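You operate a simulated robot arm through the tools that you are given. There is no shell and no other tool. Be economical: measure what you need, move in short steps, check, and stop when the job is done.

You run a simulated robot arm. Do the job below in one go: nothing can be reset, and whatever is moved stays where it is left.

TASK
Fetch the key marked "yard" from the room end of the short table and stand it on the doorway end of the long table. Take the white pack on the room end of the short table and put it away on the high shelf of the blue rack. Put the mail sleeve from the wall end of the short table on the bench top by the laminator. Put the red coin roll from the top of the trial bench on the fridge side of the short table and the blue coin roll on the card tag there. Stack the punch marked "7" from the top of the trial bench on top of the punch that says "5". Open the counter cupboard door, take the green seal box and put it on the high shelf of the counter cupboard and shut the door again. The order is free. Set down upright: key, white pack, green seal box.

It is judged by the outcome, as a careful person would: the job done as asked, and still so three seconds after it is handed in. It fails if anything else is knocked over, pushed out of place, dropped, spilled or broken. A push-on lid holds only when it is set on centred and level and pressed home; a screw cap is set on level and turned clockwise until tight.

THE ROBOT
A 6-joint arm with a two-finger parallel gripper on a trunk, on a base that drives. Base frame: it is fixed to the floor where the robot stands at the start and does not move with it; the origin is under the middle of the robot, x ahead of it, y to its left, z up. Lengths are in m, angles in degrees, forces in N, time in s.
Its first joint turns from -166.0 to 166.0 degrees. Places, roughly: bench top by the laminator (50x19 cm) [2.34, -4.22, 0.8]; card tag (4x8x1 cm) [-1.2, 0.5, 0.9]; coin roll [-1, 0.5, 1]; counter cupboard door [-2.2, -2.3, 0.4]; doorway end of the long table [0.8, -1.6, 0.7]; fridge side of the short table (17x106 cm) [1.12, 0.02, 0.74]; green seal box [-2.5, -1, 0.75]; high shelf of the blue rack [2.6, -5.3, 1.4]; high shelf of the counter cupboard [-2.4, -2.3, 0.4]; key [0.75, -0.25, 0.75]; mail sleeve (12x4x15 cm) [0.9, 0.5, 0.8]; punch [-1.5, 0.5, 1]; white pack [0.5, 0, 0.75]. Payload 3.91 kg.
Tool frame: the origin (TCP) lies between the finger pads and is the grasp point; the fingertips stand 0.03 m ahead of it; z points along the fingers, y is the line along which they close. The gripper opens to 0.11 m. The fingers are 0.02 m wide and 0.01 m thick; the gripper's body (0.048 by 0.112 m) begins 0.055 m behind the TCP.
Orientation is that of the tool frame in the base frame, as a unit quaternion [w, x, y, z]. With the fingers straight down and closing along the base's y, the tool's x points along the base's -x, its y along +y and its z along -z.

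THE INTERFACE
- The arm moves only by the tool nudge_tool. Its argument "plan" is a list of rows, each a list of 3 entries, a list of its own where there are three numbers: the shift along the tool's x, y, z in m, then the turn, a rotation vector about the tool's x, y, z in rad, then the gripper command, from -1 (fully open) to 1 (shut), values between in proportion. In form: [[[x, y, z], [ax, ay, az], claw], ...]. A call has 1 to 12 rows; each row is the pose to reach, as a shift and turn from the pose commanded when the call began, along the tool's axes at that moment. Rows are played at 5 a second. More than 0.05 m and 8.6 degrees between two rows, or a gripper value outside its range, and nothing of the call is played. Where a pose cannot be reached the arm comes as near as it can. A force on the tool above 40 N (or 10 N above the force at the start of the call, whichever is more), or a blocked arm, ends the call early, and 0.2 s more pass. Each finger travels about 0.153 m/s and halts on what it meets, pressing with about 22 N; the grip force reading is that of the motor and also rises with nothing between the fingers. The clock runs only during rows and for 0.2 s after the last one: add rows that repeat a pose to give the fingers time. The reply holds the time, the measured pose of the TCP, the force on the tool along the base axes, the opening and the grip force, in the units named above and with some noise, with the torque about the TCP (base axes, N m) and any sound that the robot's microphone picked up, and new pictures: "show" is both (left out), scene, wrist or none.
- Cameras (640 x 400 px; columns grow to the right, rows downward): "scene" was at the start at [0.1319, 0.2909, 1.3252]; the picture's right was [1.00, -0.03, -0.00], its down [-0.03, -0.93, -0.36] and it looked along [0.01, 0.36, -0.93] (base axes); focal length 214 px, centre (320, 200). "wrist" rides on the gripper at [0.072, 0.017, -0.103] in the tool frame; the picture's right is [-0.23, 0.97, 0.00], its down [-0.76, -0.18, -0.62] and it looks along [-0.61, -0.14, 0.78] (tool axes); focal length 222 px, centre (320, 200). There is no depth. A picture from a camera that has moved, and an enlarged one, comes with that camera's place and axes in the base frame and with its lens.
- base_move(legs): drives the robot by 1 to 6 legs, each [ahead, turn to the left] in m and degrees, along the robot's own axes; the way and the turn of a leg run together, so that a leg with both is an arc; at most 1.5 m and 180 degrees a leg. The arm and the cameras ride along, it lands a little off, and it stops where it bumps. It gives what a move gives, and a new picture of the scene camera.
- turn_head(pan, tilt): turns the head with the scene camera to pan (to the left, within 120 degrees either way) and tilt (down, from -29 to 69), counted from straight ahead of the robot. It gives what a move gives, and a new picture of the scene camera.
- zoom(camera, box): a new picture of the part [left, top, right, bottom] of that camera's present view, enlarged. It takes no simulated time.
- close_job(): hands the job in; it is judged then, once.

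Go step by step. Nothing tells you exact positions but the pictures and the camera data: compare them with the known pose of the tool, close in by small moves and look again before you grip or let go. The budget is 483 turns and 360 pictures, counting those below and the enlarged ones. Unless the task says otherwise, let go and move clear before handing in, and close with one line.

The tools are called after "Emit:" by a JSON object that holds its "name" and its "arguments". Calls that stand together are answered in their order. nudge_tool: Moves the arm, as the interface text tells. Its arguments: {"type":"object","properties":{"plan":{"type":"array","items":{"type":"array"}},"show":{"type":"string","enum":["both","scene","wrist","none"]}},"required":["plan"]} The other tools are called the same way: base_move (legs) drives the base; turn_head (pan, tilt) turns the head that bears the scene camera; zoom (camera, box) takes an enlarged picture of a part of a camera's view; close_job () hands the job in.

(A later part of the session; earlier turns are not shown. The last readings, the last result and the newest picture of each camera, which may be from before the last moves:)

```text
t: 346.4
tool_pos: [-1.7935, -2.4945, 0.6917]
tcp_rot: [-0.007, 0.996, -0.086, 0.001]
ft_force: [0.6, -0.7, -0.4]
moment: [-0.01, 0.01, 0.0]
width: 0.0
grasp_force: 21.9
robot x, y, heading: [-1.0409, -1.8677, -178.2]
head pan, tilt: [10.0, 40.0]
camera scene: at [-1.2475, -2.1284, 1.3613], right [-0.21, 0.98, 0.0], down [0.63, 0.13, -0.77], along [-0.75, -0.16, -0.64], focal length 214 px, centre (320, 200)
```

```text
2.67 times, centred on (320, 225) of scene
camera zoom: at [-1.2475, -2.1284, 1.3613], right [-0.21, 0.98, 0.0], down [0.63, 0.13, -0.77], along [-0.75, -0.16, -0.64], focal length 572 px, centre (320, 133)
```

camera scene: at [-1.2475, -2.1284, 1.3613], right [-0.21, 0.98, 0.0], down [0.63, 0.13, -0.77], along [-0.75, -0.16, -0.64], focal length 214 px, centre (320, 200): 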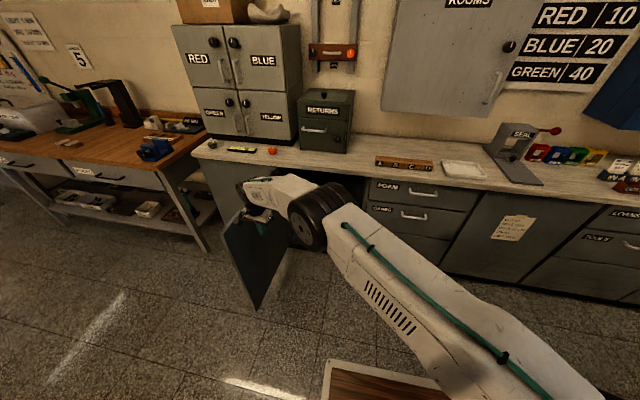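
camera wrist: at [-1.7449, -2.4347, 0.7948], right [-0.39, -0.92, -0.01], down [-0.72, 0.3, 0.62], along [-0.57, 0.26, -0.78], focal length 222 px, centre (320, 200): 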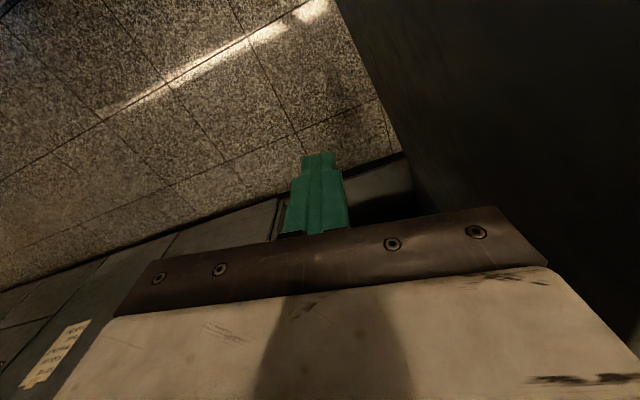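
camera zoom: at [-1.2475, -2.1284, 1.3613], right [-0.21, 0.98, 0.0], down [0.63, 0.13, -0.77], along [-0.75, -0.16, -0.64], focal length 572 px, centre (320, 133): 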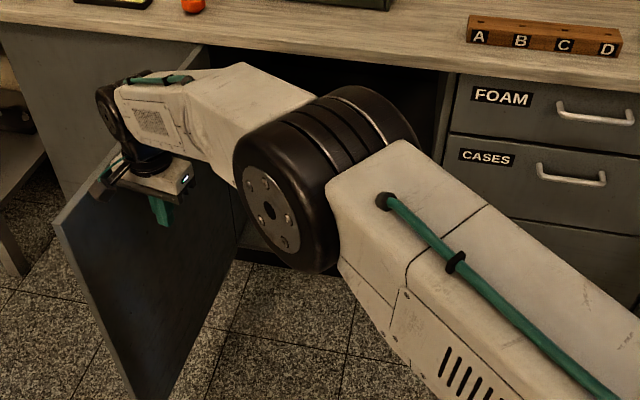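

Emit:
{"name": "nudge_tool", "arguments": {"plan": [[[0, -0.02, -0.02], [0, 0, 0], 1], [[0, -0.03, -0.06], [0, 0, 0], 1], [[0, -0.04, -0.1], [0, 0, 0], 1], [[0, -0.055, -0.14], [0, 0, 0], 1], [[0, -0.075, -0.18], [0, 0, 0], 1], [[0, -0.11, -0.21], [0, 0, 0], 1], [[0, -0.15, -0.23], [0, 0, 0], 1], [[0, -0.19, -0.25], [0, 0, 0], 1], [[0, -0.23, -0.27], [0, 0, 0], 1], [[0, -0.27, -0.29], [0, 0, 0], 1], [[0, -0.31, -0.31], [0, 0, 0], 0], [[0, -0.35, -0.32], [0, 0, 0], -1]], "show": "scene"}}

Emit:
{"name": "zoom", "arguments": {"camera": "scene", "box": [210, 150, 430, 300]}}

```text
t: 349.0
tool_pos: [-1.7328, -2.1558, 1.0184]
tcp_rot: [-0.007, 0.996, -0.086, 0.001]
ft_force: [0.2, -0.6, -0.7]
moment: [0.04, -0.02, 0.01]
width: 0.11
grasp_force: 0.0
robot x, y, heading: [-1.042, -1.8742, -177.8]
head pan, tilt: [10.0, 40.0]
camera scene: at [-1.2477, -2.1286, 1.3612], right [-0.21, 0.98, 0.0], down [0.63, 0.13, -0.77], along [-0.75, -0.16, -0.64], focal length 214 px, centre (320, 200)
```

scene: 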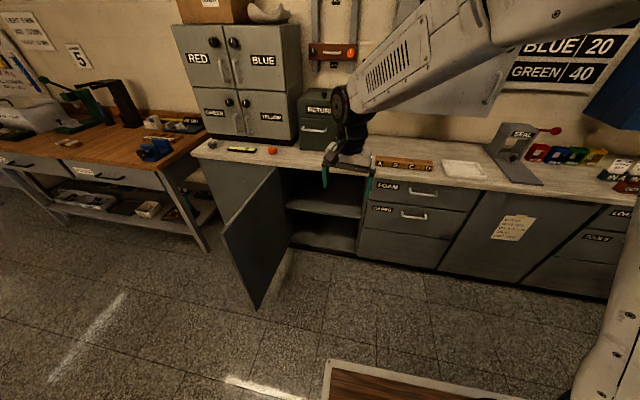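

```text
2.67 times, centred on (320, 225) of scene
camera zoom: at [-1.2477, -2.1286, 1.3612], right [-0.21, 0.98, 0.0], down [0.63, 0.13, -0.77], along [-0.75, -0.16, -0.64], focal length 572 px, centre (320, 133)
```

zoom: 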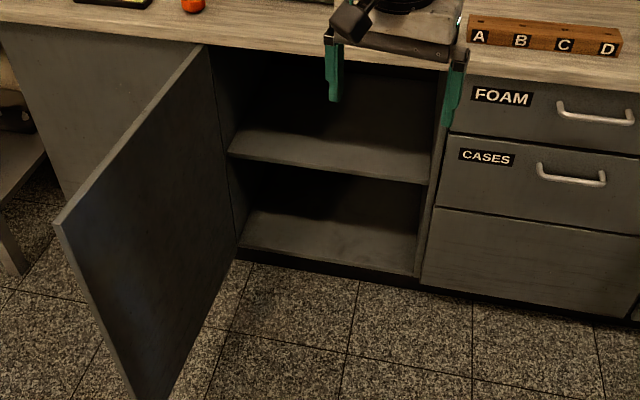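

The cupboard is empty, with an upper shelf at about z=0.43. Now I'll find the green seal box near the SEAL press.

Emit:
{"name": "turn_head", "arguments": {"pan": -35, "tilt": 25}}

Emit:
{"name": "zoom", "arguments": {"camera": "scene", "box": [250, 130, 450, 230]}}

```text
t: 350.1
tool_pos: [-1.7332, -2.1561, 1.0187]
tcp_rot: [-0.006, 0.996, -0.086, 0.002]
ft_force: [-0.2, 0.0, -0.5]
moment: [-0.01, 0.01, 0.0]
width: 0.1099
grasp_force: 0.0
robot x, y, heading: [-1.0434, -1.8722, -178.3]
head pan, tilt: [-35.0, 25.0]
camera scene: at [-1.2415, -2.0605, 1.3846], right [0.55, 0.84, 0.0], down [0.35, -0.23, -0.91], along [-0.76, 0.49, -0.42], focal length 214 px, centre (320, 200)
```

scene: 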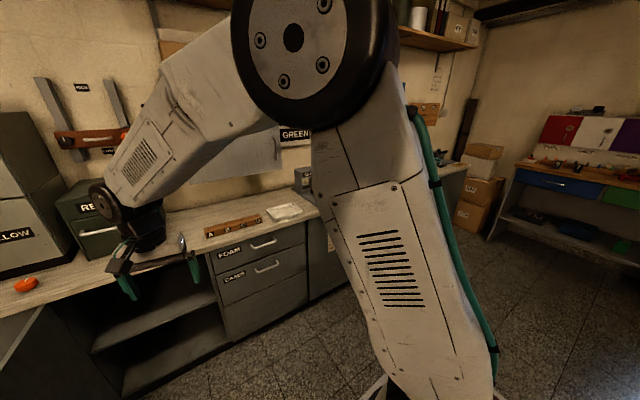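

```text
3.20 times, centred on (350, 180) of scene
camera zoom: at [-1.2415, -2.0605, 1.3846], right [0.55, 0.84, 0.0], down [0.35, -0.23, -0.91], along [-0.76, 0.49, -0.42], focal length 686 px, centre (224, 264)
```

zoom: 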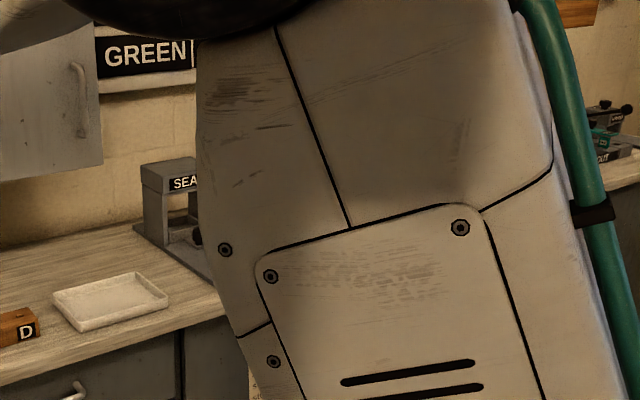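

Emit:
{"name": "base_move", "arguments": {"legs": [[0, -90], [0.72, 0], [0, 90]]}}

Emit:
{"name": "turn_head", "arguments": {"pan": -5, "tilt": 30}}

```text
t: 361.7
tool_pos: [-1.735, -1.3785, 1.0192]
tcp_rot: [-0.007, 0.991, -0.132, 0.001]
ft_force: [-0.6, 0.4, 0.8]
moment: [0.01, -0.01, -0.03]
width: 0.11
grasp_force: 0.1
robot x, y, heading: [-1.0216, -1.1597, 176.6]
head pan, tilt: [-35.0, 25.0]
camera scene: at [-1.2372, -1.3282, 1.3846], right [0.62, 0.78, 0.0], down [0.33, -0.26, -0.91], along [-0.71, 0.56, -0.42], focal length 214 px, centre (320, 200)
```

scene: 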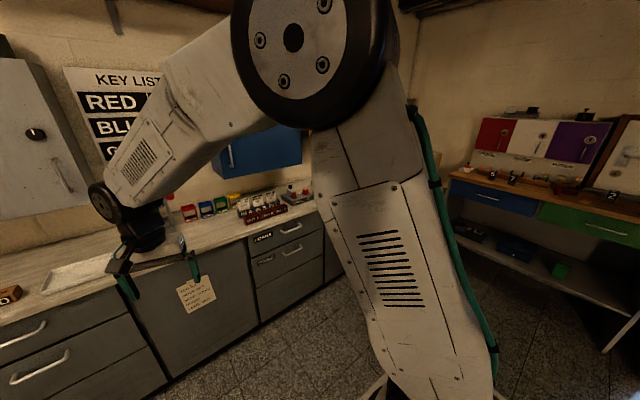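

```text
t: 362.7
tool_pos: [-1.7347, -1.3784, 1.0181]
tcp_rot: [-0.006, 0.991, -0.132, 0.002]
ft_force: [0.0, -0.3, 0.2]
moment: [-0.03, -0.05, -0.04]
width: 0.11
grasp_force: 0.1
robot x, y, heading: [-1.0201, -1.1593, 176.5]
head pan, tilt: [-5.0, 30.0]
camera scene: at [-1.2544, -1.3722, 1.3767], right [0.15, 0.99, 0.0], down [0.49, -0.07, -0.87], along [-0.86, 0.13, -0.5], focal length 214 px, centre (320, 200)
```

scene: 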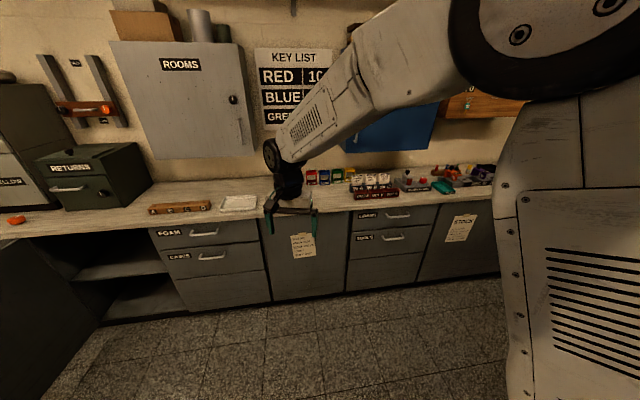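

Emit:
{"name": "zoom", "arguments": {"camera": "scene", "box": [270, 140, 430, 220]}}

```text
4.00 times, centred on (350, 180) of scene
camera zoom: at [-1.2544, -1.3722, 1.3767], right [0.15, 0.99, 0.0], down [0.49, -0.07, -0.87], along [-0.86, 0.13, -0.5], focal length 858 px, centre (200, 280)
```

zoom: 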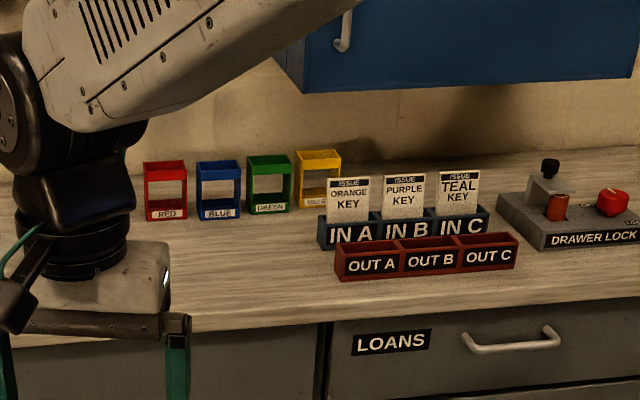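

The coloured seal boxes stand in a tight row at x≈-2.46, with GREEN at y≈-1.08, and the SEAL press next to them. I'll raise the arm before driving closer for a better look.

Emit:
{"name": "nudge_tool", "arguments": {"plan": [[[0, 0, -0.045], [0, 0, 0], -1], [[0, 0, -0.09], [0, 0, 0], -1], [[0, 0, -0.135], [0, 0, 0], -1], [[0, 0, -0.18], [0, 0, 0], -1], [[0, 0, -0.22], [0, 0, 0], -1]], "show": "none"}}

Emit:
{"name": "base_move", "arguments": {"legs": [[0.25, 2]]}}

Emit:
{"name": "turn_head", "arguments": {"pan": -10, "tilt": 20}}

Emit:
{"name": "zoom", "arguments": {"camera": "scene", "box": [220, 120, 480, 270]}}

```text
t: 363.9
tool_pos: [-1.7396, -1.3833, 1.2386]
tcp_rot: [-0.007, 0.991, -0.132, 0.002]
ft_force: [0.2, -0.2, 0.2]
moment: [0.03, -0.02, -0.01]
width: 0.11
grasp_force: 0.0
robot x, y, heading: [-1.0192, -1.1596, 176.6]
head pan, tilt: [-5.0, 30.0]
```

```text
t: 365.7
tool_pos: [-1.9863, -1.394, 1.2397]
tcp_rot: [-0.007, 0.993, -0.116, 0.001]
ft_force: [-0.2, -0.1, 0.0]
moment: [0.0, 0.0, 0.0]
width: 0.1099
grasp_force: 0.1
robot x, y, heading: [-1.2736, -1.1488, 178.4]
head pan, tilt: [-5.0, 30.0]
camera scene: at [-1.502, -1.3686, 1.3766], right [0.11, 0.99, 0.0], down [0.5, -0.06, -0.87], along [-0.86, 0.1, -0.5], focal length 214 px, centre (320, 200)
```

scene: 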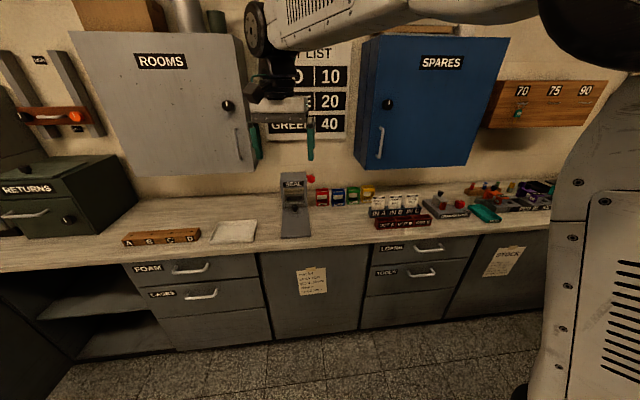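

```text
t: 366.4
tool_pos: [-1.9868, -1.394, 1.2378]
tcp_rot: [-0.007, 0.993, -0.116, 0.002]
ft_force: [0.9, -0.5, 0.9]
moment: [0.01, -0.01, 0.0]
width: 0.11
grasp_force: 0.0
robot x, y, heading: [-1.278, -1.1479, 178.4]
head pan, tilt: [-10.0, 20.0]
camera scene: at [-1.5033, -1.3603, 1.3926], right [0.2, 0.98, 0.0], down [0.34, -0.07, -0.94], along [-0.92, 0.19, -0.34], focal length 214 px, centre (320, 200)
```

scene: 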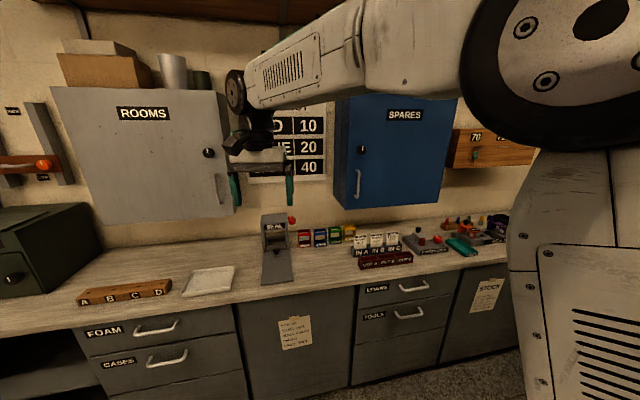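

```text
2.46 times, centred on (350, 195) of scene
camera zoom: at [-1.5033, -1.3603, 1.3926], right [0.2, 0.98, 0.0], down [0.34, -0.07, -0.94], along [-0.92, 0.19, -0.34], focal length 528 px, centre (246, 212)
```

zoom: 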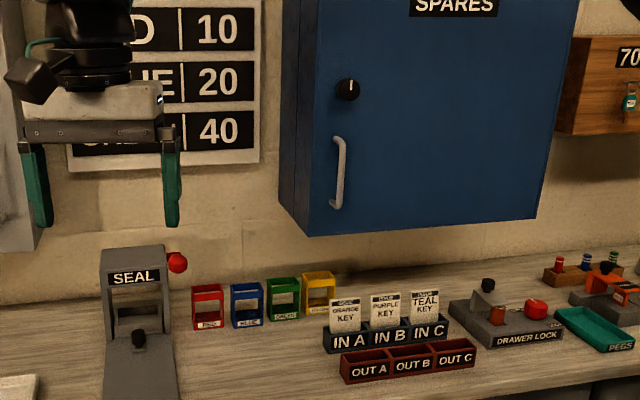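

The SPARES cabinet's lower-left corner (about (-2.45, -1.04, 1.0)) hangs right beside the green box. I'll grip the box front-to-back with the hand leaning left, so first I'll rotate the gripper while over free space.

Emit:
{"name": "nudge_tool", "arguments": {"plan": [[[-0.005, -0.019, 0], [0, 0, -0.15], -1], [[-0.009, -0.039, 0], [0, 0, -0.3], -1], [[-0.014, -0.058, 0], [0, 0, -0.45], -1], [[-0.018, -0.078, 0], [0, 0, -0.6], -1], [[-0.023, -0.097, 0], [0, 0, -0.75], -1], [[-0.028, -0.117, 0], [0, 0, -0.9], -1], [[-0.032, -0.136, 0], [0, 0, -1.05], -1], [[-0.037, -0.156, 0], [0, 0, -1.2], -1], [[-0.041, -0.175, 0], [0, 0, -1.35], -1], [[-0.046, -0.195, 0], [0, 0, -1.5], -1], [[-0.05, -0.214, 0], [0, 0, -1.65], -1], [[-0.055, -0.234, 0], [0, 0, -1.8], -1]], "show": "none"}}

```text
t: 369.0
tool_pos: [-1.9862, -1.1544, 1.2414]
tcp_rot: [-0.003, 0.708, 0.706, 0.006]
ft_force: [0.0, 0.7, -0.1]
moment: [0.0, -0.02, -0.01]
width: 0.1101
grasp_force: 0.1
robot x, y, heading: [-1.2752, -1.15, 178.6]
head pan, tilt: [-10.0, 20.0]
```

Emit:
{"name": "base_move", "arguments": {"legs": [[0.27, 0]]}}

Emit:
{"name": "nudge_tool", "arguments": {"plan": [[[0, 0, 0], [0, 0.14, 0], -1], [[0, 0, 0], [0, 0.28, 0], -1], [[0, 0, 0], [0, 0.42, 0], -1], [[0, 0, 0], [0, 0.56, 0], -1], [[0, 0, 0], [0, 0.698, 0], -1]], "show": "both"}}

```text
t: 370.9
tool_pos: [-2.2554, -1.1469, 1.2414]
tcp_rot: [-0.003, 0.709, 0.705, 0.006]
ft_force: [0.4, 0.2, -1.1]
moment: [0.01, 0.03, -0.01]
width: 0.11
grasp_force: 0.1
robot x, y, heading: [-1.5432, -1.1391, 178.3]
head pan, tilt: [-10.0, 20.0]
camera scene: at [-1.7714, -1.3527, 1.3927], right [0.2, 0.98, 0.0], down [0.34, -0.07, -0.94], along [-0.92, 0.19, -0.34], focal length 214 px, centre (320, 200)
```

scene: 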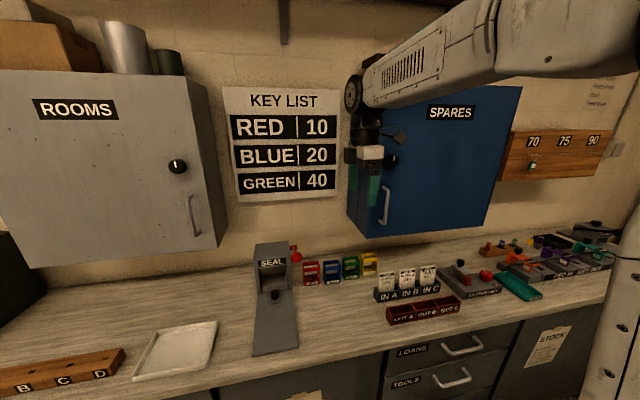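

```text
t: 372.1
tool_pos: [-2.2549, -1.1469, 1.2416]
tcp_rot: [-0.245, 0.663, 0.662, 0.249]
ft_force: [0.0, 0.1, 0.6]
moment: [-0.05, 0.03, 0.01]
width: 0.1098
grasp_force: 0.1
robot x, y, heading: [-1.5399, -1.1423, 178.4]
head pan, tilt: [-10.0, 20.0]
camera scene: at [-1.7713, -1.3526, 1.3928], right [0.2, 0.98, 0.0], down [0.34, -0.07, -0.94], along [-0.92, 0.19, -0.34], focal length 214 px, centre (320, 200)
camera wrist: at [-2.2379, -1.158, 1.3675], right [0.97, -0.18, -0.14], down [-0.18, -0.98, -0.03], along [-0.14, 0.05, -0.99], focal length 222 px, centre (320, 200)
```

scene: 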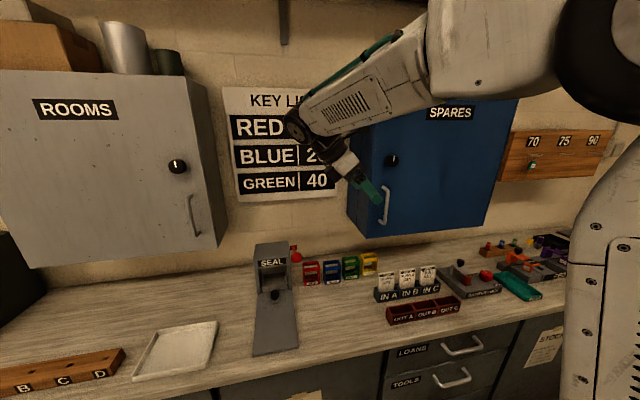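
wrist: 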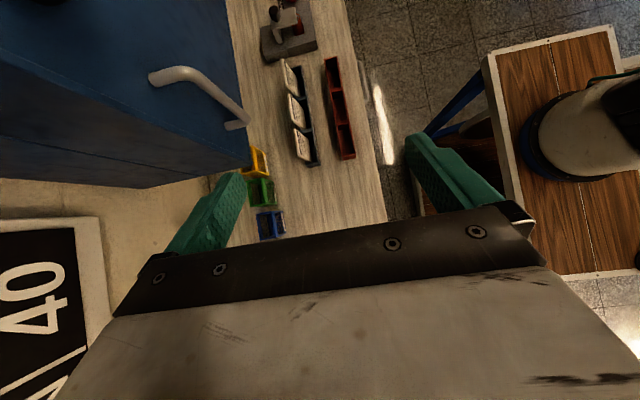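

Emit:
{"name": "zoom", "arguments": {"camera": "wrist", "box": [220, 130, 320, 240]}}

Emit:
{"name": "zoom", "arguments": {"camera": "scene", "box": [280, 235, 400, 305]}}

```text
3.64 times, centred on (270, 185) of wrist
camera zoom: at [-2.2379, -1.158, 1.3675], right [0.97, -0.18, -0.14], down [-0.18, -0.98, -0.03], along [-0.14, 0.05, -0.99], focal length 808 px, centre (502, 254)
```

zoom: 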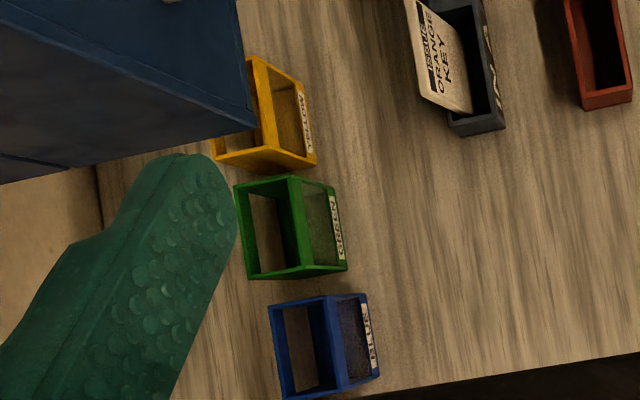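

```text
5.33 times, centred on (340, 270) of scene
camera zoom: at [-1.7713, -1.3526, 1.3928], right [0.2, 0.98, 0.0], down [0.34, -0.07, -0.94], along [-0.92, 0.19, -0.34], focal length 1144 px, centre (213, -173)
```

zoom: 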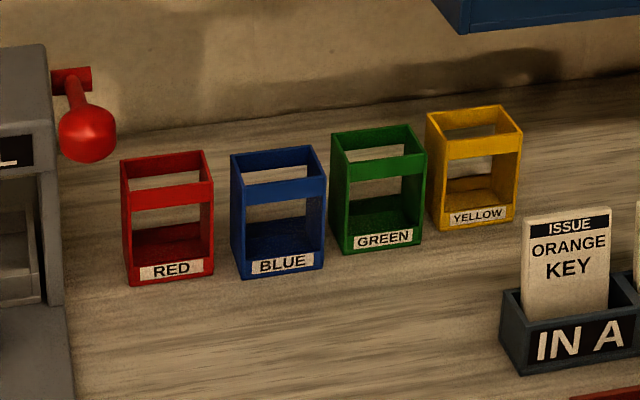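

The green box is centred at about (-2.455, -1.085), top z 0.877, 3.8 cm deep. I'll come in along the leaning tool axis, closing front-to-back on its top rails.

Emit:
{"name": "nudge_tool", "arguments": {"plan": [[[-0.029, -0.033, 0.015], [0, 0, 0], -0.36], [[-0.058, -0.067, 0.03], [0, 0, 0], -0.36], [[-0.088, -0.1, 0.044], [0, 0, 0], -0.36], [[-0.117, -0.133, 0.059], [0, 0, 0], -0.36], [[-0.146, -0.167, 0.074], [0, 0, 0], -0.36], [[-0.175, -0.2, 0.089], [0, 0, 0], -0.36]], "show": "both"}}

```text
t: 373.5
tool_pos: [-2.4521, -1.2213, 1.0587]
tcp_rot: [-0.244, 0.665, 0.661, 0.248]
ft_force: [1.0, 0.0, 1.2]
moment: [-0.05, 0.01, 0.04]
width: 0.0746
grasp_force: 0.1
robot x, y, heading: [-1.5451, -1.1391, 178.6]
head pan, tilt: [-10.0, 20.0]
camera scene: at [-1.7708, -1.3526, 1.3928], right [0.2, 0.98, 0.0], down [0.33, -0.07, -0.94], along [-0.92, 0.19, -0.34], focal length 214 px, centre (320, 200)
camera wrist: at [-2.4357, -1.2326, 1.185], right [0.97, -0.18, -0.14], down [-0.18, -0.98, -0.03], along [-0.14, 0.05, -0.99], focal length 222 px, centre (320, 200)
```

scene: 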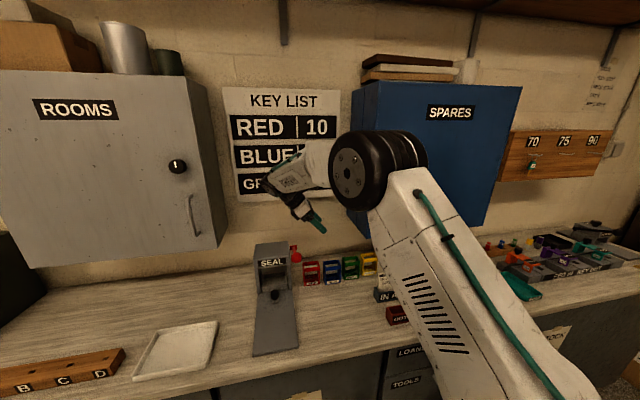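
wrist: 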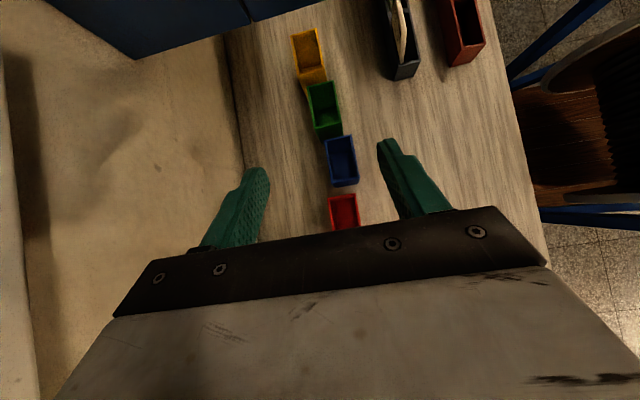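

Emit:
{"name": "zoom", "arguments": {"camera": "wrist", "box": [270, 20, 390, 200]}}

Emit:
{"name": "zoom", "arguments": {"camera": "scene", "box": [240, 180, 400, 290]}}

```text
2.22 times, centred on (330, 110) of wrist
camera zoom: at [-2.4357, -1.2326, 1.185], right [0.97, -0.18, -0.14], down [-0.18, -0.98, -0.03], along [-0.14, 0.05, -0.99], focal length 494 px, centre (298, 400)
```

zoom: 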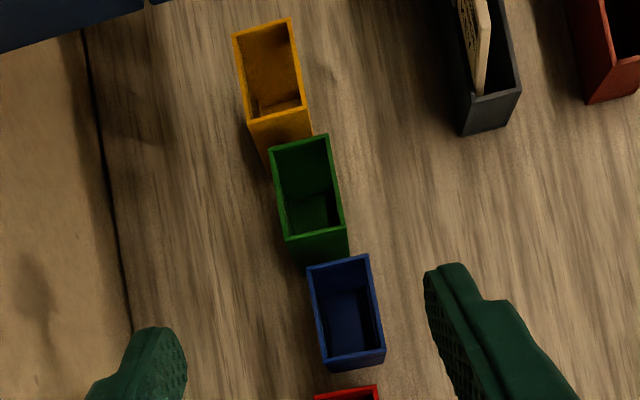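

```text
3.64 times, centred on (320, 235) of scene
camera zoom: at [-1.7708, -1.3526, 1.3928], right [0.2, 0.98, 0.0], down [0.33, -0.07, -0.94], along [-0.92, 0.19, -0.34], focal length 780 px, centre (320, 73)
```

zoom: 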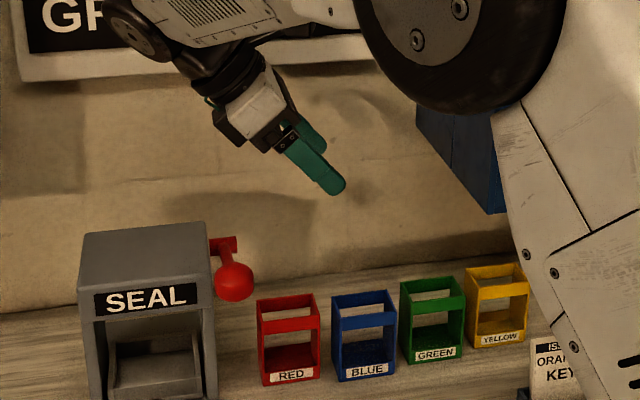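

Emit:
{"name": "nudge_tool", "arguments": {"plan": [[[-0.012, 0.002, 0.03], [0, 0, 0], -0.36], [[-0.025, 0.003, 0.065], [0, 0, 0], -0.36], [[-0.025, 0.003, 0.11], [0, 0, 0], -0.36], [[-0.025, 0.003, 0.15], [0, 0, 0], -0.36], [[-0.025, 0.003, 0.18], [0, 0, 0], -0.36]], "show": "wrist"}}

Emit:
{"name": "zoom", "arguments": {"camera": "scene", "box": [240, 180, 400, 290]}}

```text
t: 374.7
tool_pos: [-2.4485, -1.1198, 0.9043]
tcp_rot: [-0.245, 0.663, 0.662, 0.248]
ft_force: [0.3, -0.1, 1.0]
moment: [0.03, 0.0, 0.03]
width: 0.0751
grasp_force: 0.0
robot x, y, heading: [-1.5428, -1.1385, 178.5]
head pan, tilt: [-10.0, 20.0]
camera wrist: at [-2.4329, -1.1309, 1.0297], right [0.97, -0.18, -0.14], down [-0.18, -0.98, -0.03], along [-0.14, 0.05, -0.99], focal length 222 px, centre (320, 200)
```

wrist: 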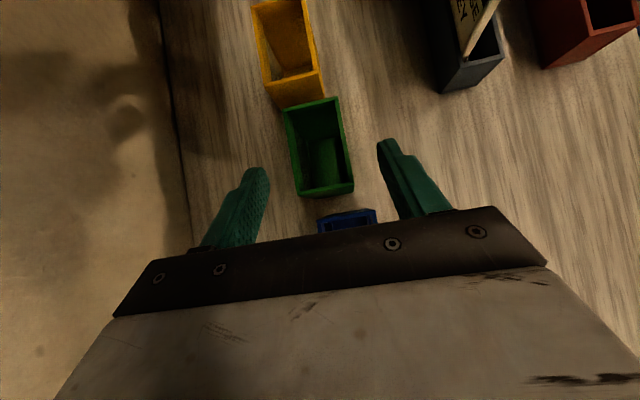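

```text
3.64 times, centred on (320, 235) of scene
camera zoom: at [-1.7712, -1.3529, 1.3927], right [0.2, 0.98, 0.0], down [0.34, -0.07, -0.94], along [-0.92, 0.19, -0.34], focal length 780 px, centre (320, 73)
```

zoom: 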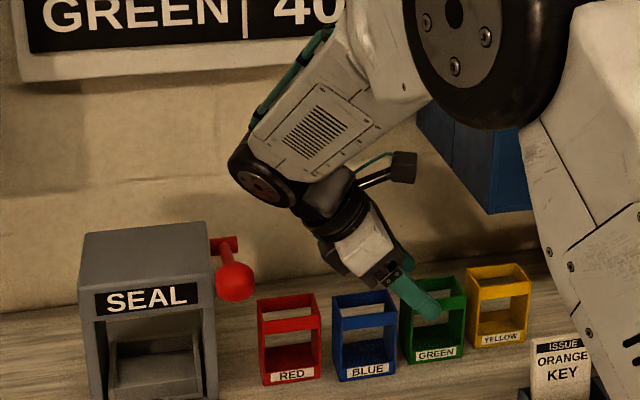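

Emit:
{"name": "nudge_tool", "arguments": {"plan": [[[0, 0, 0.02], [0, 0, 0], -0.36], [[0, -0.001, 0.043], [0, 0, 0], -0.36], [[0, -0.001, 0.043], [0, 0, 0], 0.0], [[0, -0.001, 0.043], [0, 0, 0], 0.4], [[0, -0.001, 0.043], [0, 0, 0], 0.7], [[0, -0.001, 0.043], [0, 0, 0], 0.7]], "show": "wrist"}}

Emit:
{"name": "zoom", "arguments": {"camera": "scene", "box": [280, 220, 400, 290]}}

```text
t: 376.1
tool_pos: [-2.4504, -1.0919, 0.8724]
tcp_rot: [-0.245, 0.663, 0.662, 0.249]
ft_force: [0.5, 0.2, 0.1]
moment: [-0.04, 0.03, -0.01]
width: 0.039
grasp_force: 22.1
robot x, y, heading: [-1.5403, -1.1411, 178.6]
head pan, tilt: [-10.0, 20.0]
camera wrist: at [-2.4351, -1.1032, 0.9993], right [0.97, -0.18, -0.14], down [-0.18, -0.98, -0.03], along [-0.14, 0.05, -0.99], focal length 222 px, centre (320, 200)
```

wrist: 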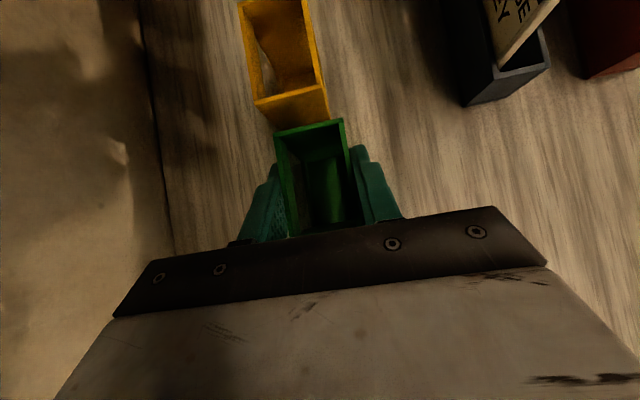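

```text
5.33 times, centred on (340, 255) of scene
camera zoom: at [-1.7715, -1.3527, 1.3927], right [0.2, 0.98, 0.0], down [0.34, -0.07, -0.94], along [-0.92, 0.19, -0.34], focal length 1144 px, centre (213, -93)
```

zoom: 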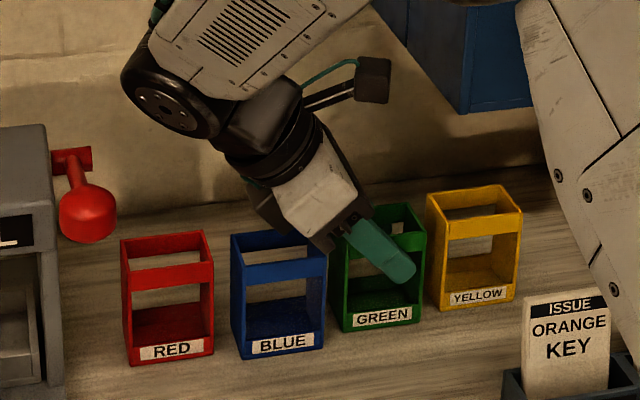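

The box is held at 39 mm. I'll lift it 2 cm, pull it forward out of the row, and hold it over the free counter.

Emit:
{"name": "nudge_tool", "arguments": {"plan": [[[0.013, 0, -0.0153], [0, 0, 0], 0.7], [[0.013, 0.03, -0.0153], [0, 0, 0], 0.7], [[0.013, 0.07, -0.0153], [0, 0, 0], 0.7], [[0.013, 0.11, -0.0153], [0, 0, 0], 0.7], [[0.013, 0.15, -0.0153], [0, 0, 0], 0.7], [[0.013, 0.18, -0.0153], [0, 0, 0], 0.7], [[-0.017, 0.18, -0.04], [0, 0, 0], 0.7], [[-0.033, 0.18, -0.054], [0, 0, 0], 0.7]], "show": "both"}}

```text
t: 377.9
tool_pos: [-2.2702, -1.1534, 0.8953]
tcp_rot: [-0.243, 0.664, 0.662, 0.249]
ft_force: [0.2, 0.6, -0.1]
moment: [-0.03, 0.03, 0.01]
width: 0.0386
grasp_force: 21.3
robot x, y, heading: [-1.5438, -1.1386, 178.6]
head pan, tilt: [-10.0, 20.0]
camera scene: at [-1.7715, -1.3525, 1.3927], right [0.2, 0.98, 0.0], down [0.34, -0.07, -0.94], along [-0.92, 0.19, -0.34], focal length 214 px, centre (320, 200)
camera wrist: at [-2.2541, -1.166, 1.0207], right [0.97, -0.18, -0.14], down [-0.18, -0.98, -0.03], along [-0.14, 0.05, -0.99], focal length 222 px, centre (320, 200)
```

scene: 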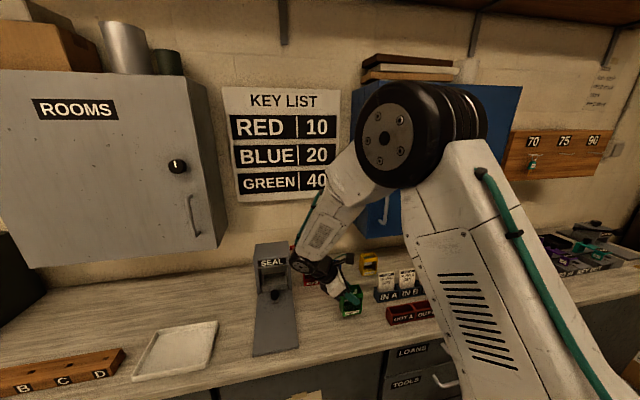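
wrist: 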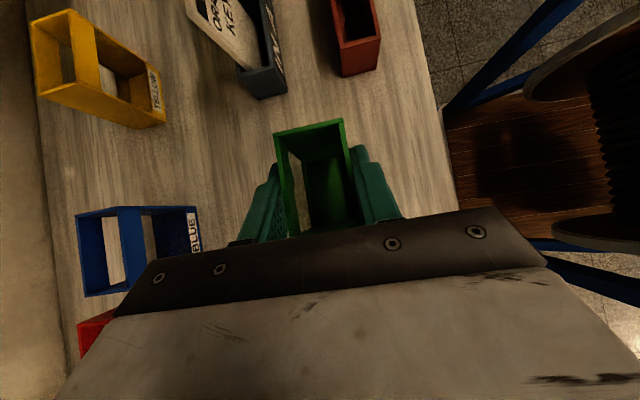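

Emit:
{"name": "nudge_tool", "arguments": {"plan": [[[-0.0064, 0, 0.0077], [0, 0, 0], 0.7], [[-0.0129, 0, 0.0153], [0, 0, 0], 0.7], [[-0.0138, 0, 0.0165], [0, 0, 0], 0.7]], "show": "none"}}

Emit:
{"name": "nudge_tool", "arguments": {"plan": [[[-0.001, 0, 0.0012], [0, 0, 0], 0.7], [[-0.0013, 0, 0.0015], [0, 0, 0], 0.7]], "show": "none"}}

```text
t: 378.7
tool_pos: [-2.2698, -1.1545, 0.8732]
tcp_rot: [-0.245, 0.663, 0.662, 0.248]
ft_force: [0.2, -0.6, 0.7]
moment: [0.08, 0.03, 0.01]
width: 0.039
grasp_force: 22.2
robot x, y, heading: [-1.5444, -1.1401, 178.3]
head pan, tilt: [-10.0, 20.0]
```

```text
t: 379.3
tool_pos: [-2.2691, -1.1543, 0.8709]
tcp_rot: [-0.245, 0.664, 0.662, 0.248]
ft_force: [1.3, 2.1, 20.6]
moment: [0.02, 0.05, 0.03]
width: 0.0394
grasp_force: 21.5
robot x, y, heading: [-1.5436, -1.1373, 178.4]
head pan, tilt: [-10.0, 20.0]
```

Emit:
{"name": "nudge_tool", "arguments": {"plan": [[[0.0012, 0, -0.0014], [0, 0, 0], 0.7], [[0.0012, 0, -0.0014], [0, 0, 0], 0.2], [[0.0012, 0, -0.0014], [0, 0, 0], 0.0], [[0.0012, 0, -0.0014], [0, 0, 0], -0.36], [[0.0012, 0, -0.0014], [0, 0, 0], -0.36], [[0.0012, 0, -0.03], [0, 0, 0], -0.36], [[0.0012, 0, -0.07], [0, 0, 0], -0.36], [[0.0012, 0, -0.11], [0, 0, 0], -0.36], [[0.0012, 0, -0.15], [0, 0, 0], -0.36], [[0.02, 0.02, -0.19], [0, 0, 0], -0.6], [[0.04, 0.05, -0.22], [0, 0, 0], -1]], "show": "both"}}

```text
t: 381.7
tool_pos: [-2.2221, -1.2646, 1.0596]
tcp_rot: [-0.244, 0.664, 0.662, 0.249]
ft_force: [0.4, -0.1, -0.3]
moment: [0.01, -0.02, -0.01]
width: 0.1101
grasp_force: 0.1
robot x, y, heading: [-1.5428, -1.1435, 178.6]
head pan, tilt: [-10.0, 20.0]
camera scene: at [-1.7719, -1.3528, 1.3926], right [0.2, 0.98, 0.0], down [0.34, -0.07, -0.94], along [-0.92, 0.19, -0.34], focal length 214 px, centre (320, 200)
camera wrist: at [-2.207, -1.2767, 1.1866], right [0.97, -0.18, -0.14], down [-0.18, -0.98, -0.03], along [-0.14, 0.05, -0.99], focal length 222 px, centre (320, 200)
```

scene: 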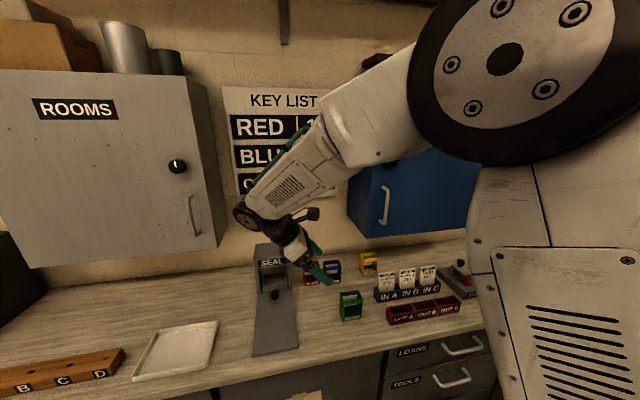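
wrist: 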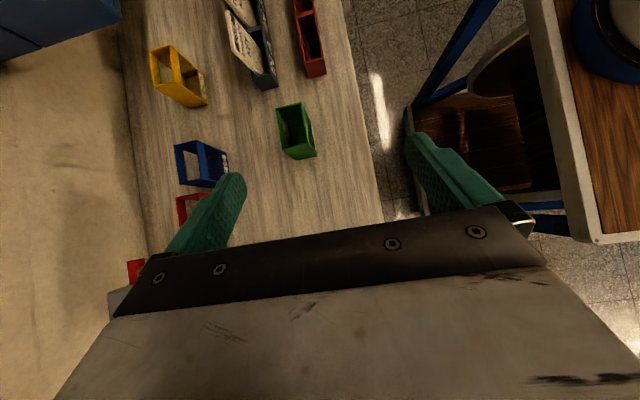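

The box stands free on the counter. I'll reorient the hand to point forward, 35° below horizontal, for a side grip that suits the cupboard.

Emit:
{"name": "nudge_tool", "arguments": {"plan": [[[0.016, 0.022, 0.004], [0.0145, -0.086, 0.114], -1], [[0.032, 0.043, 0.007], [0.029, -0.172, 0.228], -1], [[0.048, 0.065, 0.011], [0.0436, -0.258, 0.342], -1], [[0.063, 0.086, 0.014], [0.058, -0.344, 0.456], -1], [[0.079, 0.108, 0.018], [0.0727, -0.43, 0.57], -1], [[0.095, 0.129, 0.021], [0.087, -0.516, 0.684], -1], [[0.111, 0.15, 0.025], [0.1017, -0.602, 0.798], -1], [[0.127, 0.172, 0.028], [0.1163, -0.688, 0.9125], -1]], "show": "none"}}

Emit:
{"name": "nudge_tool", "arguments": {"plan": [[[0, 0, 0], [0.0145, -0.086, 0.114], -1], [[0, 0, 0], [0.029, -0.172, 0.228], -1], [[0, 0, 0], [0.0436, -0.258, 0.342], -1], [[0, 0, 0], [0.058, -0.344, 0.456], -1], [[0, 0, 0], [0.0727, -0.43, 0.57], -1], [[0, 0, 0], [0.087, -0.516, 0.684], -1], [[0, 0, 0], [0.1017, -0.602, 0.7985], -1]], "show": "both"}}

```text
t: 383.5
tool_pos: [-2.0498, -1.1537, 1.125]
tcp_rot: [-0.133, 0.91, 0.362, -0.15]
ft_force: [-0.3, 0.0, 0.2]
moment: [0.02, 0.0, 0.0]
width: 0.11
grasp_force: 0.0
robot x, y, heading: [-1.5424, -1.1399, 178.2]
head pan, tilt: [-10.0, 20.0]
```

```text
t: 385.1
tool_pos: [-2.0833, -1.1726, 1.1895]
tcp_rot: [0.001, 0.887, 0.001, -0.462]
ft_force: [-0.9, 0.1, -0.5]
moment: [0.02, 0.02, 0.02]
width: 0.11
grasp_force: 0.1
out of reach, approached as far as the arm can: row 3, 4, 5, 6, 7
robot x, y, heading: [-1.5422, -1.1403, 178.6]
head pan, tilt: [-10.0, 20.0]
camera scene: at [-1.7713, -1.3527, 1.3927], right [0.2, 0.98, 0.0], down [0.34, -0.07, -0.94], along [-0.92, 0.19, -0.34], focal length 214 px, centre (320, 200)
camera wrist: at [-1.9572, -1.1887, 1.1899], right [-0.13, -0.97, 0.19], down [0.07, 0.18, 0.98], along [-0.99, 0.14, 0.05], focal length 222 px, centre (320, 200)
```

scene: 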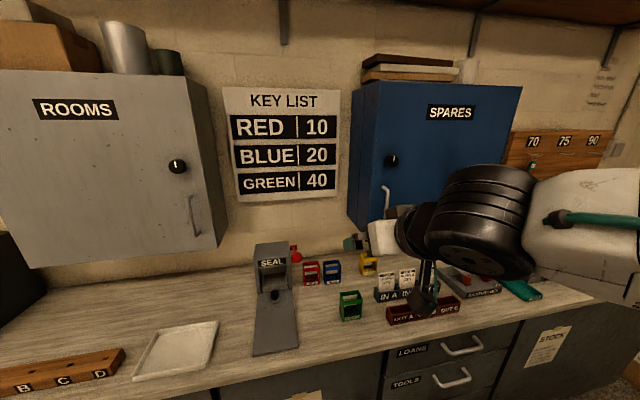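
wrist: 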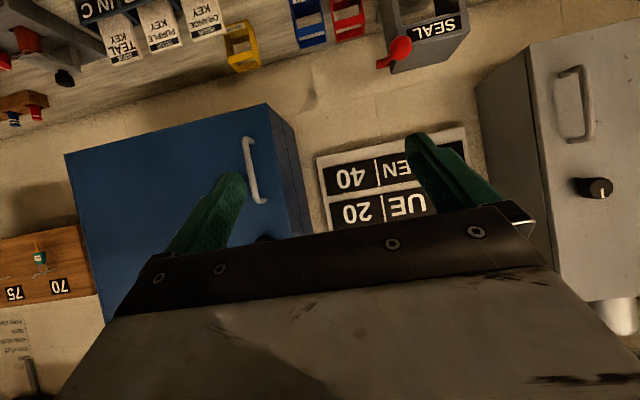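

Emit:
{"name": "base_move", "arguments": {"legs": [[-0.12, 0]]}}

Emit:
{"name": "nudge_tool", "arguments": {"plan": [[[0.014, -0.003, 0.044], [0, 0, 0], -1], [[0.028, -0.006, 0.088], [0, 0, 0], -1], [[0.042, -0.009, 0.132], [0, 0, 0], -1], [[0.056, -0.012, 0.176], [0, 0, 0], -1]], "show": "wrist"}}

```text
t: 386.4
tool_pos: [-1.9612, -1.175, 1.1896]
tcp_rot: [0.0, 0.887, 0.0, -0.461]
ft_force: [0.4, 0.3, -0.6]
moment: [-0.01, 0.0, -0.03]
width: 0.1101
grasp_force: 0.0
robot x, y, heading: [-1.4277, -1.1455, 178.5]
head pan, tilt: [-10.0, 20.0]
camera scene: at [-1.6504, -1.3559, 1.3927], right [0.2, 0.98, 0.0], down [0.34, -0.07, -0.94], along [-0.92, 0.19, -0.34], focal length 214 px, centre (320, 200)
```

scene: 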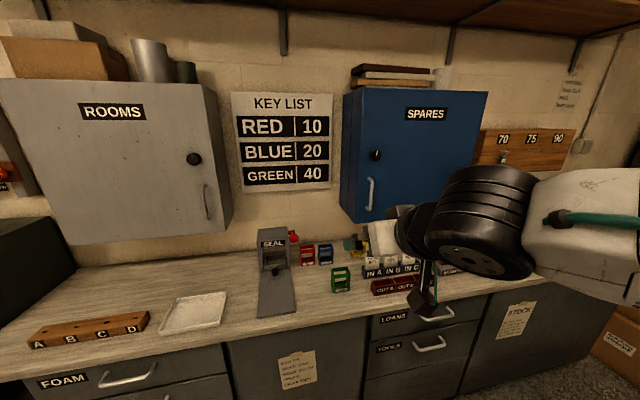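

```text
t: 387.4
tool_pos: [-2.1016, -1.1692, 1.0614]
tcp_rot: [0.001, 0.888, -0.003, -0.46]
ft_force: [-0.4, -0.6, 1.3]
moment: [0.0, 0.01, 0.04]
width: 0.1099
grasp_force: 0.0
out of reach, approached as far as the arm can: row 1, 2, 3, 4
robot x, y, heading: [-1.4238, -1.1482, 178.3]
head pan, tilt: [-10.0, 20.0]
camera wrist: at [-1.9747, -1.186, 1.062], right [-0.14, -0.97, 0.19], down [0.07, 0.18, 0.98], along [-0.99, 0.15, 0.04], focal length 222 px, centre (320, 200)
```

wrist: 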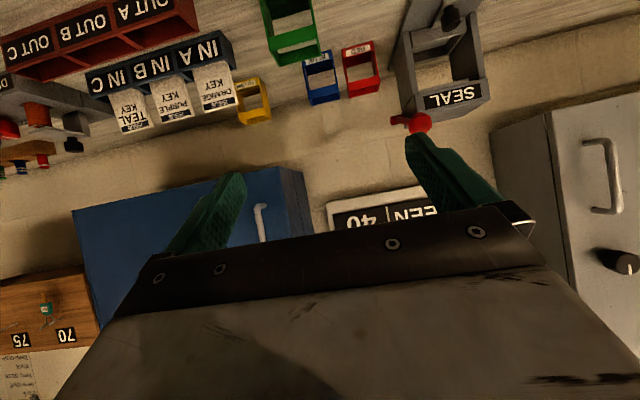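

The wrist went into an awkward configuration. I'll retrace the rotation back through tool-down and then pitch properly.

Emit:
{"name": "nudge_tool", "arguments": {"plan": [[[0, 0, -0.02], [-0.0145, 0.086, -0.114], -1], [[0, 0, -0.02], [-0.029, 0.172, -0.228], -1], [[0, 0, -0.02], [-0.0436, 0.258, -0.342], -1], [[0, 0, -0.02], [-0.058, 0.344, -0.456], -1], [[0, 0, -0.02], [-0.0727, 0.43, -0.57], -1], [[0, 0, -0.02], [-0.087, 0.516, -0.684], -1], [[0, 0, -0.02], [-0.1017, 0.602, -0.798], -1], [[0, 0, -0.02], [-0.1163, 0.688, -0.912], -1]], "show": "scene"}}

```text
t: 389.2
tool_pos: [-2.0865, -1.1702, 1.0709]
tcp_rot: [-0.15, 0.895, 0.409, -0.099]
ft_force: [0.4, 0.0, 0.3]
moment: [-0.04, -0.01, 0.0]
width: 0.11
grasp_force: 0.2
robot x, y, heading: [-1.4259, -1.1428, 178.5]
head pan, tilt: [-10.0, 20.0]
camera scene: at [-1.6503, -1.3559, 1.3927], right [0.2, 0.98, 0.0], down [0.34, -0.07, -0.94], along [-0.92, 0.19, -0.34], focal length 214 px, centre (320, 200)
```

scene: 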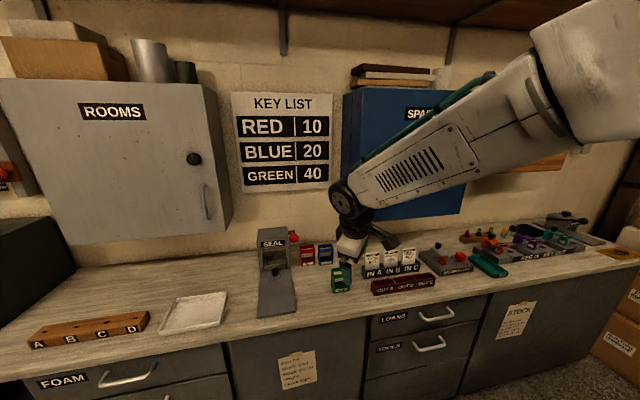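

Emit:
{"name": "nudge_tool", "arguments": {"plan": [[[0, 0, 0], [-0.044, 0.029, 0.121], -1], [[0, 0, 0], [-0.089, 0.059, 0.242], -1], [[0, 0, 0], [-0.133, 0.088, 0.363], -1], [[0, 0, 0], [-0.178, 0.117, 0.485], -1], [[0, 0, 0], [-0.222, 0.146, 0.606], -1], [[0, 0, 0], [-0.267, 0.176, 0.727], -1], [[0, 0, 0], [-0.311, 0.205, 0.848], -1]], "show": "none"}}

Emit:
{"name": "nudge_tool", "arguments": {"plan": [[[0, 0, 0], [0, -0.12, 0], -1], [[0, 0, 0], [0, -0.24, 0], -1], [[0, 0, 0], [0, -0.36, 0], -1], [[0, 0, 0], [0, -0.48, 0], -1]], "show": "scene"}}

```text
t: 390.8
tool_pos: [-2.0869, -1.1701, 1.0722]
tcp_rot: [0.0, 1.0, -0.002, 0.001]
ft_force: [-0.4, -0.2, -0.3]
moment: [-0.01, 0.0, 0.0]
width: 0.11
grasp_force: 0.3
robot x, y, heading: [-1.4207, -1.1414, 178.5]
head pan, tilt: [-10.0, 20.0]
```

```text
t: 391.8
tool_pos: [-2.0871, -1.1722, 1.0703]
tcp_rot: [0.0, 0.971, -0.002, -0.238]
ft_force: [-0.3, 0.4, -0.6]
moment: [-0.01, 0.01, -0.02]
width: 0.1101
grasp_force: 0.1
robot x, y, heading: [-1.4233, -1.1435, 178.4]
head pan, tilt: [-10.0, 20.0]
camera scene: at [-1.6506, -1.3559, 1.3927], right [0.2, 0.98, 0.0], down [0.34, -0.07, -0.94], along [-0.92, 0.19, -0.34], focal length 214 px, centre (320, 200)
```

scene: 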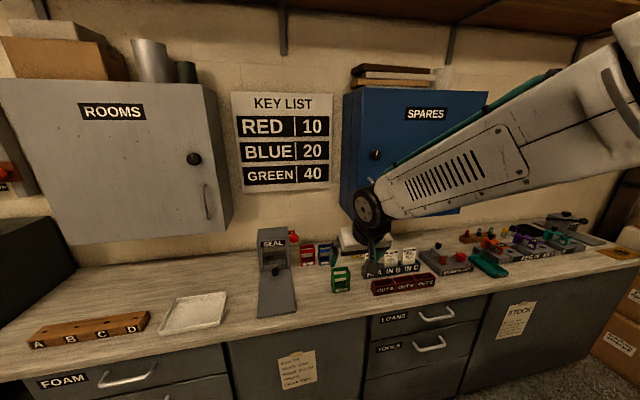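

Emit:
{"name": "nudge_tool", "arguments": {"plan": [[[0, -0.004, 0.036], [0, -0.096, 0], -1], [[0, -0.009, 0.072], [0, -0.192, 0], -1], [[0, -0.013, 0.109], [0, -0.288, 0], -1], [[0, -0.018, 0.145], [0, -0.384, 0], -1], [[0, -0.022, 0.181], [0, -0.48, 0], -1]], "show": "both"}}

```text
t: 393.0
tool_pos: [-2.1671, -1.1593, 0.9139]
tcp_rot: [-0.011, 0.888, -0.02, -0.46]
ft_force: [-0.1, -3.1, 0.2]
moment: [0.19, -0.05, -0.14]
width: 0.1101
grasp_force: 0.1
out of reach, approached as far as the arm can: row 3, 5
robot x, y, heading: [-1.4209, -1.142, 178.5]
head pan, tilt: [-10.0, 20.0]
camera scene: at [-1.65, -1.356, 1.3928], right [0.2, 0.98, 0.0], down [0.33, -0.07, -0.94], along [-0.92, 0.19, -0.34], focal length 214 px, centre (320, 200)
camera wrist: at [-2.0412, -1.1812, 0.9148], right [-0.18, -0.97, 0.18], down [0.08, 0.17, 0.98], along [-0.98, 0.19, 0.04], focal length 222 px, centre (320, 200)
```

scene: 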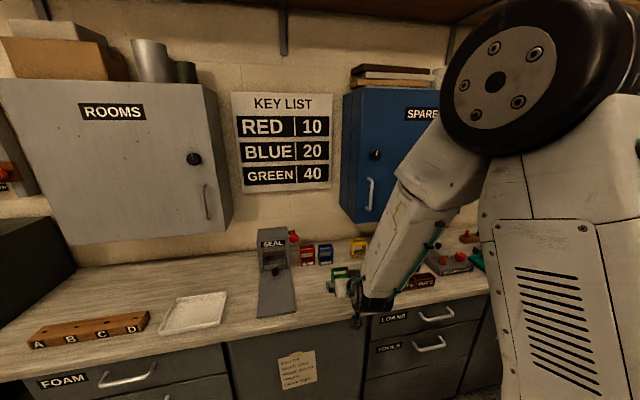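
wrist: 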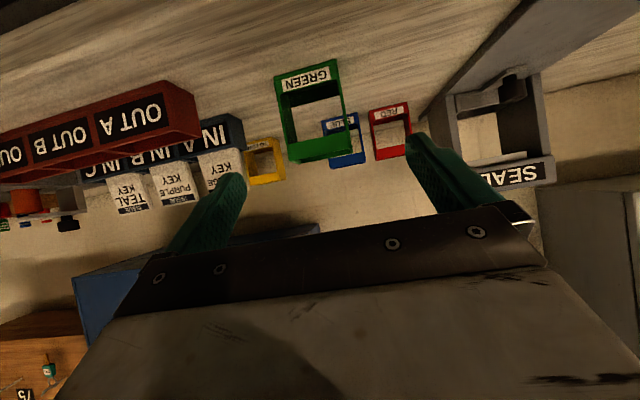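

Emit:
{"name": "base_move", "arguments": {"legs": [[-0.1, 0]]}}

Emit:
{"name": "nudge_tool", "arguments": {"plan": [[[0, 0, 0.03], [0, 0, 0], -1], [[0, 0, 0.06], [0, 0, 0], -1], [[0, 0, 0.09], [0, 0, 0], -1]], "show": "wrist"}}

```text
t: 394.1
tool_pos: [-2.0641, -1.1644, 0.9148]
tcp_rot: [-0.008, 0.887, -0.005, -0.461]
ft_force: [-0.7, 0.3, -0.2]
moment: [0.0, 0.01, 0.01]
width: 0.1099
grasp_force: 0.0
robot x, y, heading: [-1.3184, -1.1463, 178.1]
head pan, tilt: [-10.0, 20.0]
camera scene: at [-1.5482, -1.3583, 1.3927], right [0.2, 0.98, 0.0], down [0.33, -0.07, -0.94], along [-0.92, 0.19, -0.34], focal length 214 px, centre (320, 200)
```

scene: 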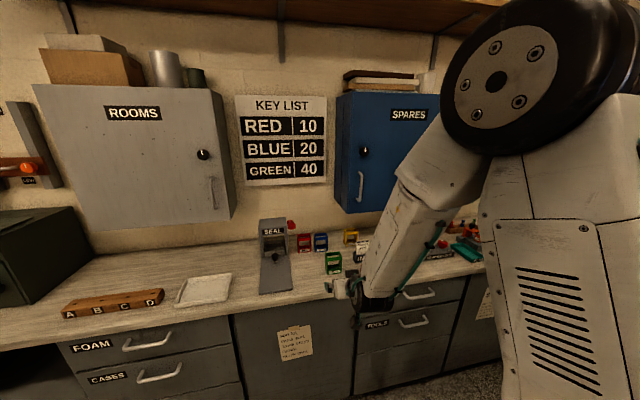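

```text
t: 394.9
tool_pos: [-2.1364, -1.1715, 0.8638]
tcp_rot: [-0.014, 0.888, -0.007, -0.46]
ft_force: [1.0, 0.3, 0.2]
moment: [0.0, -0.02, -0.01]
width: 0.1101
grasp_force: 0.0
out of reach, approached as far as the arm can: row 2, 3
robot x, y, heading: [-1.3162, -1.1438, 178.2]
head pan, tilt: [-10.0, 20.0]
camera wrist: at [-2.0111, -1.1911, 0.8651], right [-0.16, -0.97, 0.17], down [0.07, 0.16, 0.98], along [-0.98, 0.17, 0.05], focal length 222 px, centre (320, 200)
```

wrist: 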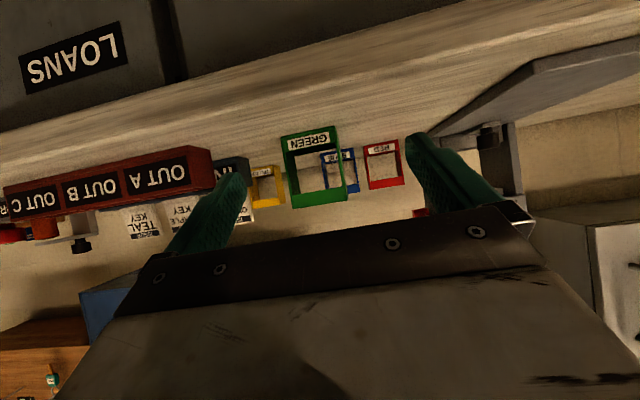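

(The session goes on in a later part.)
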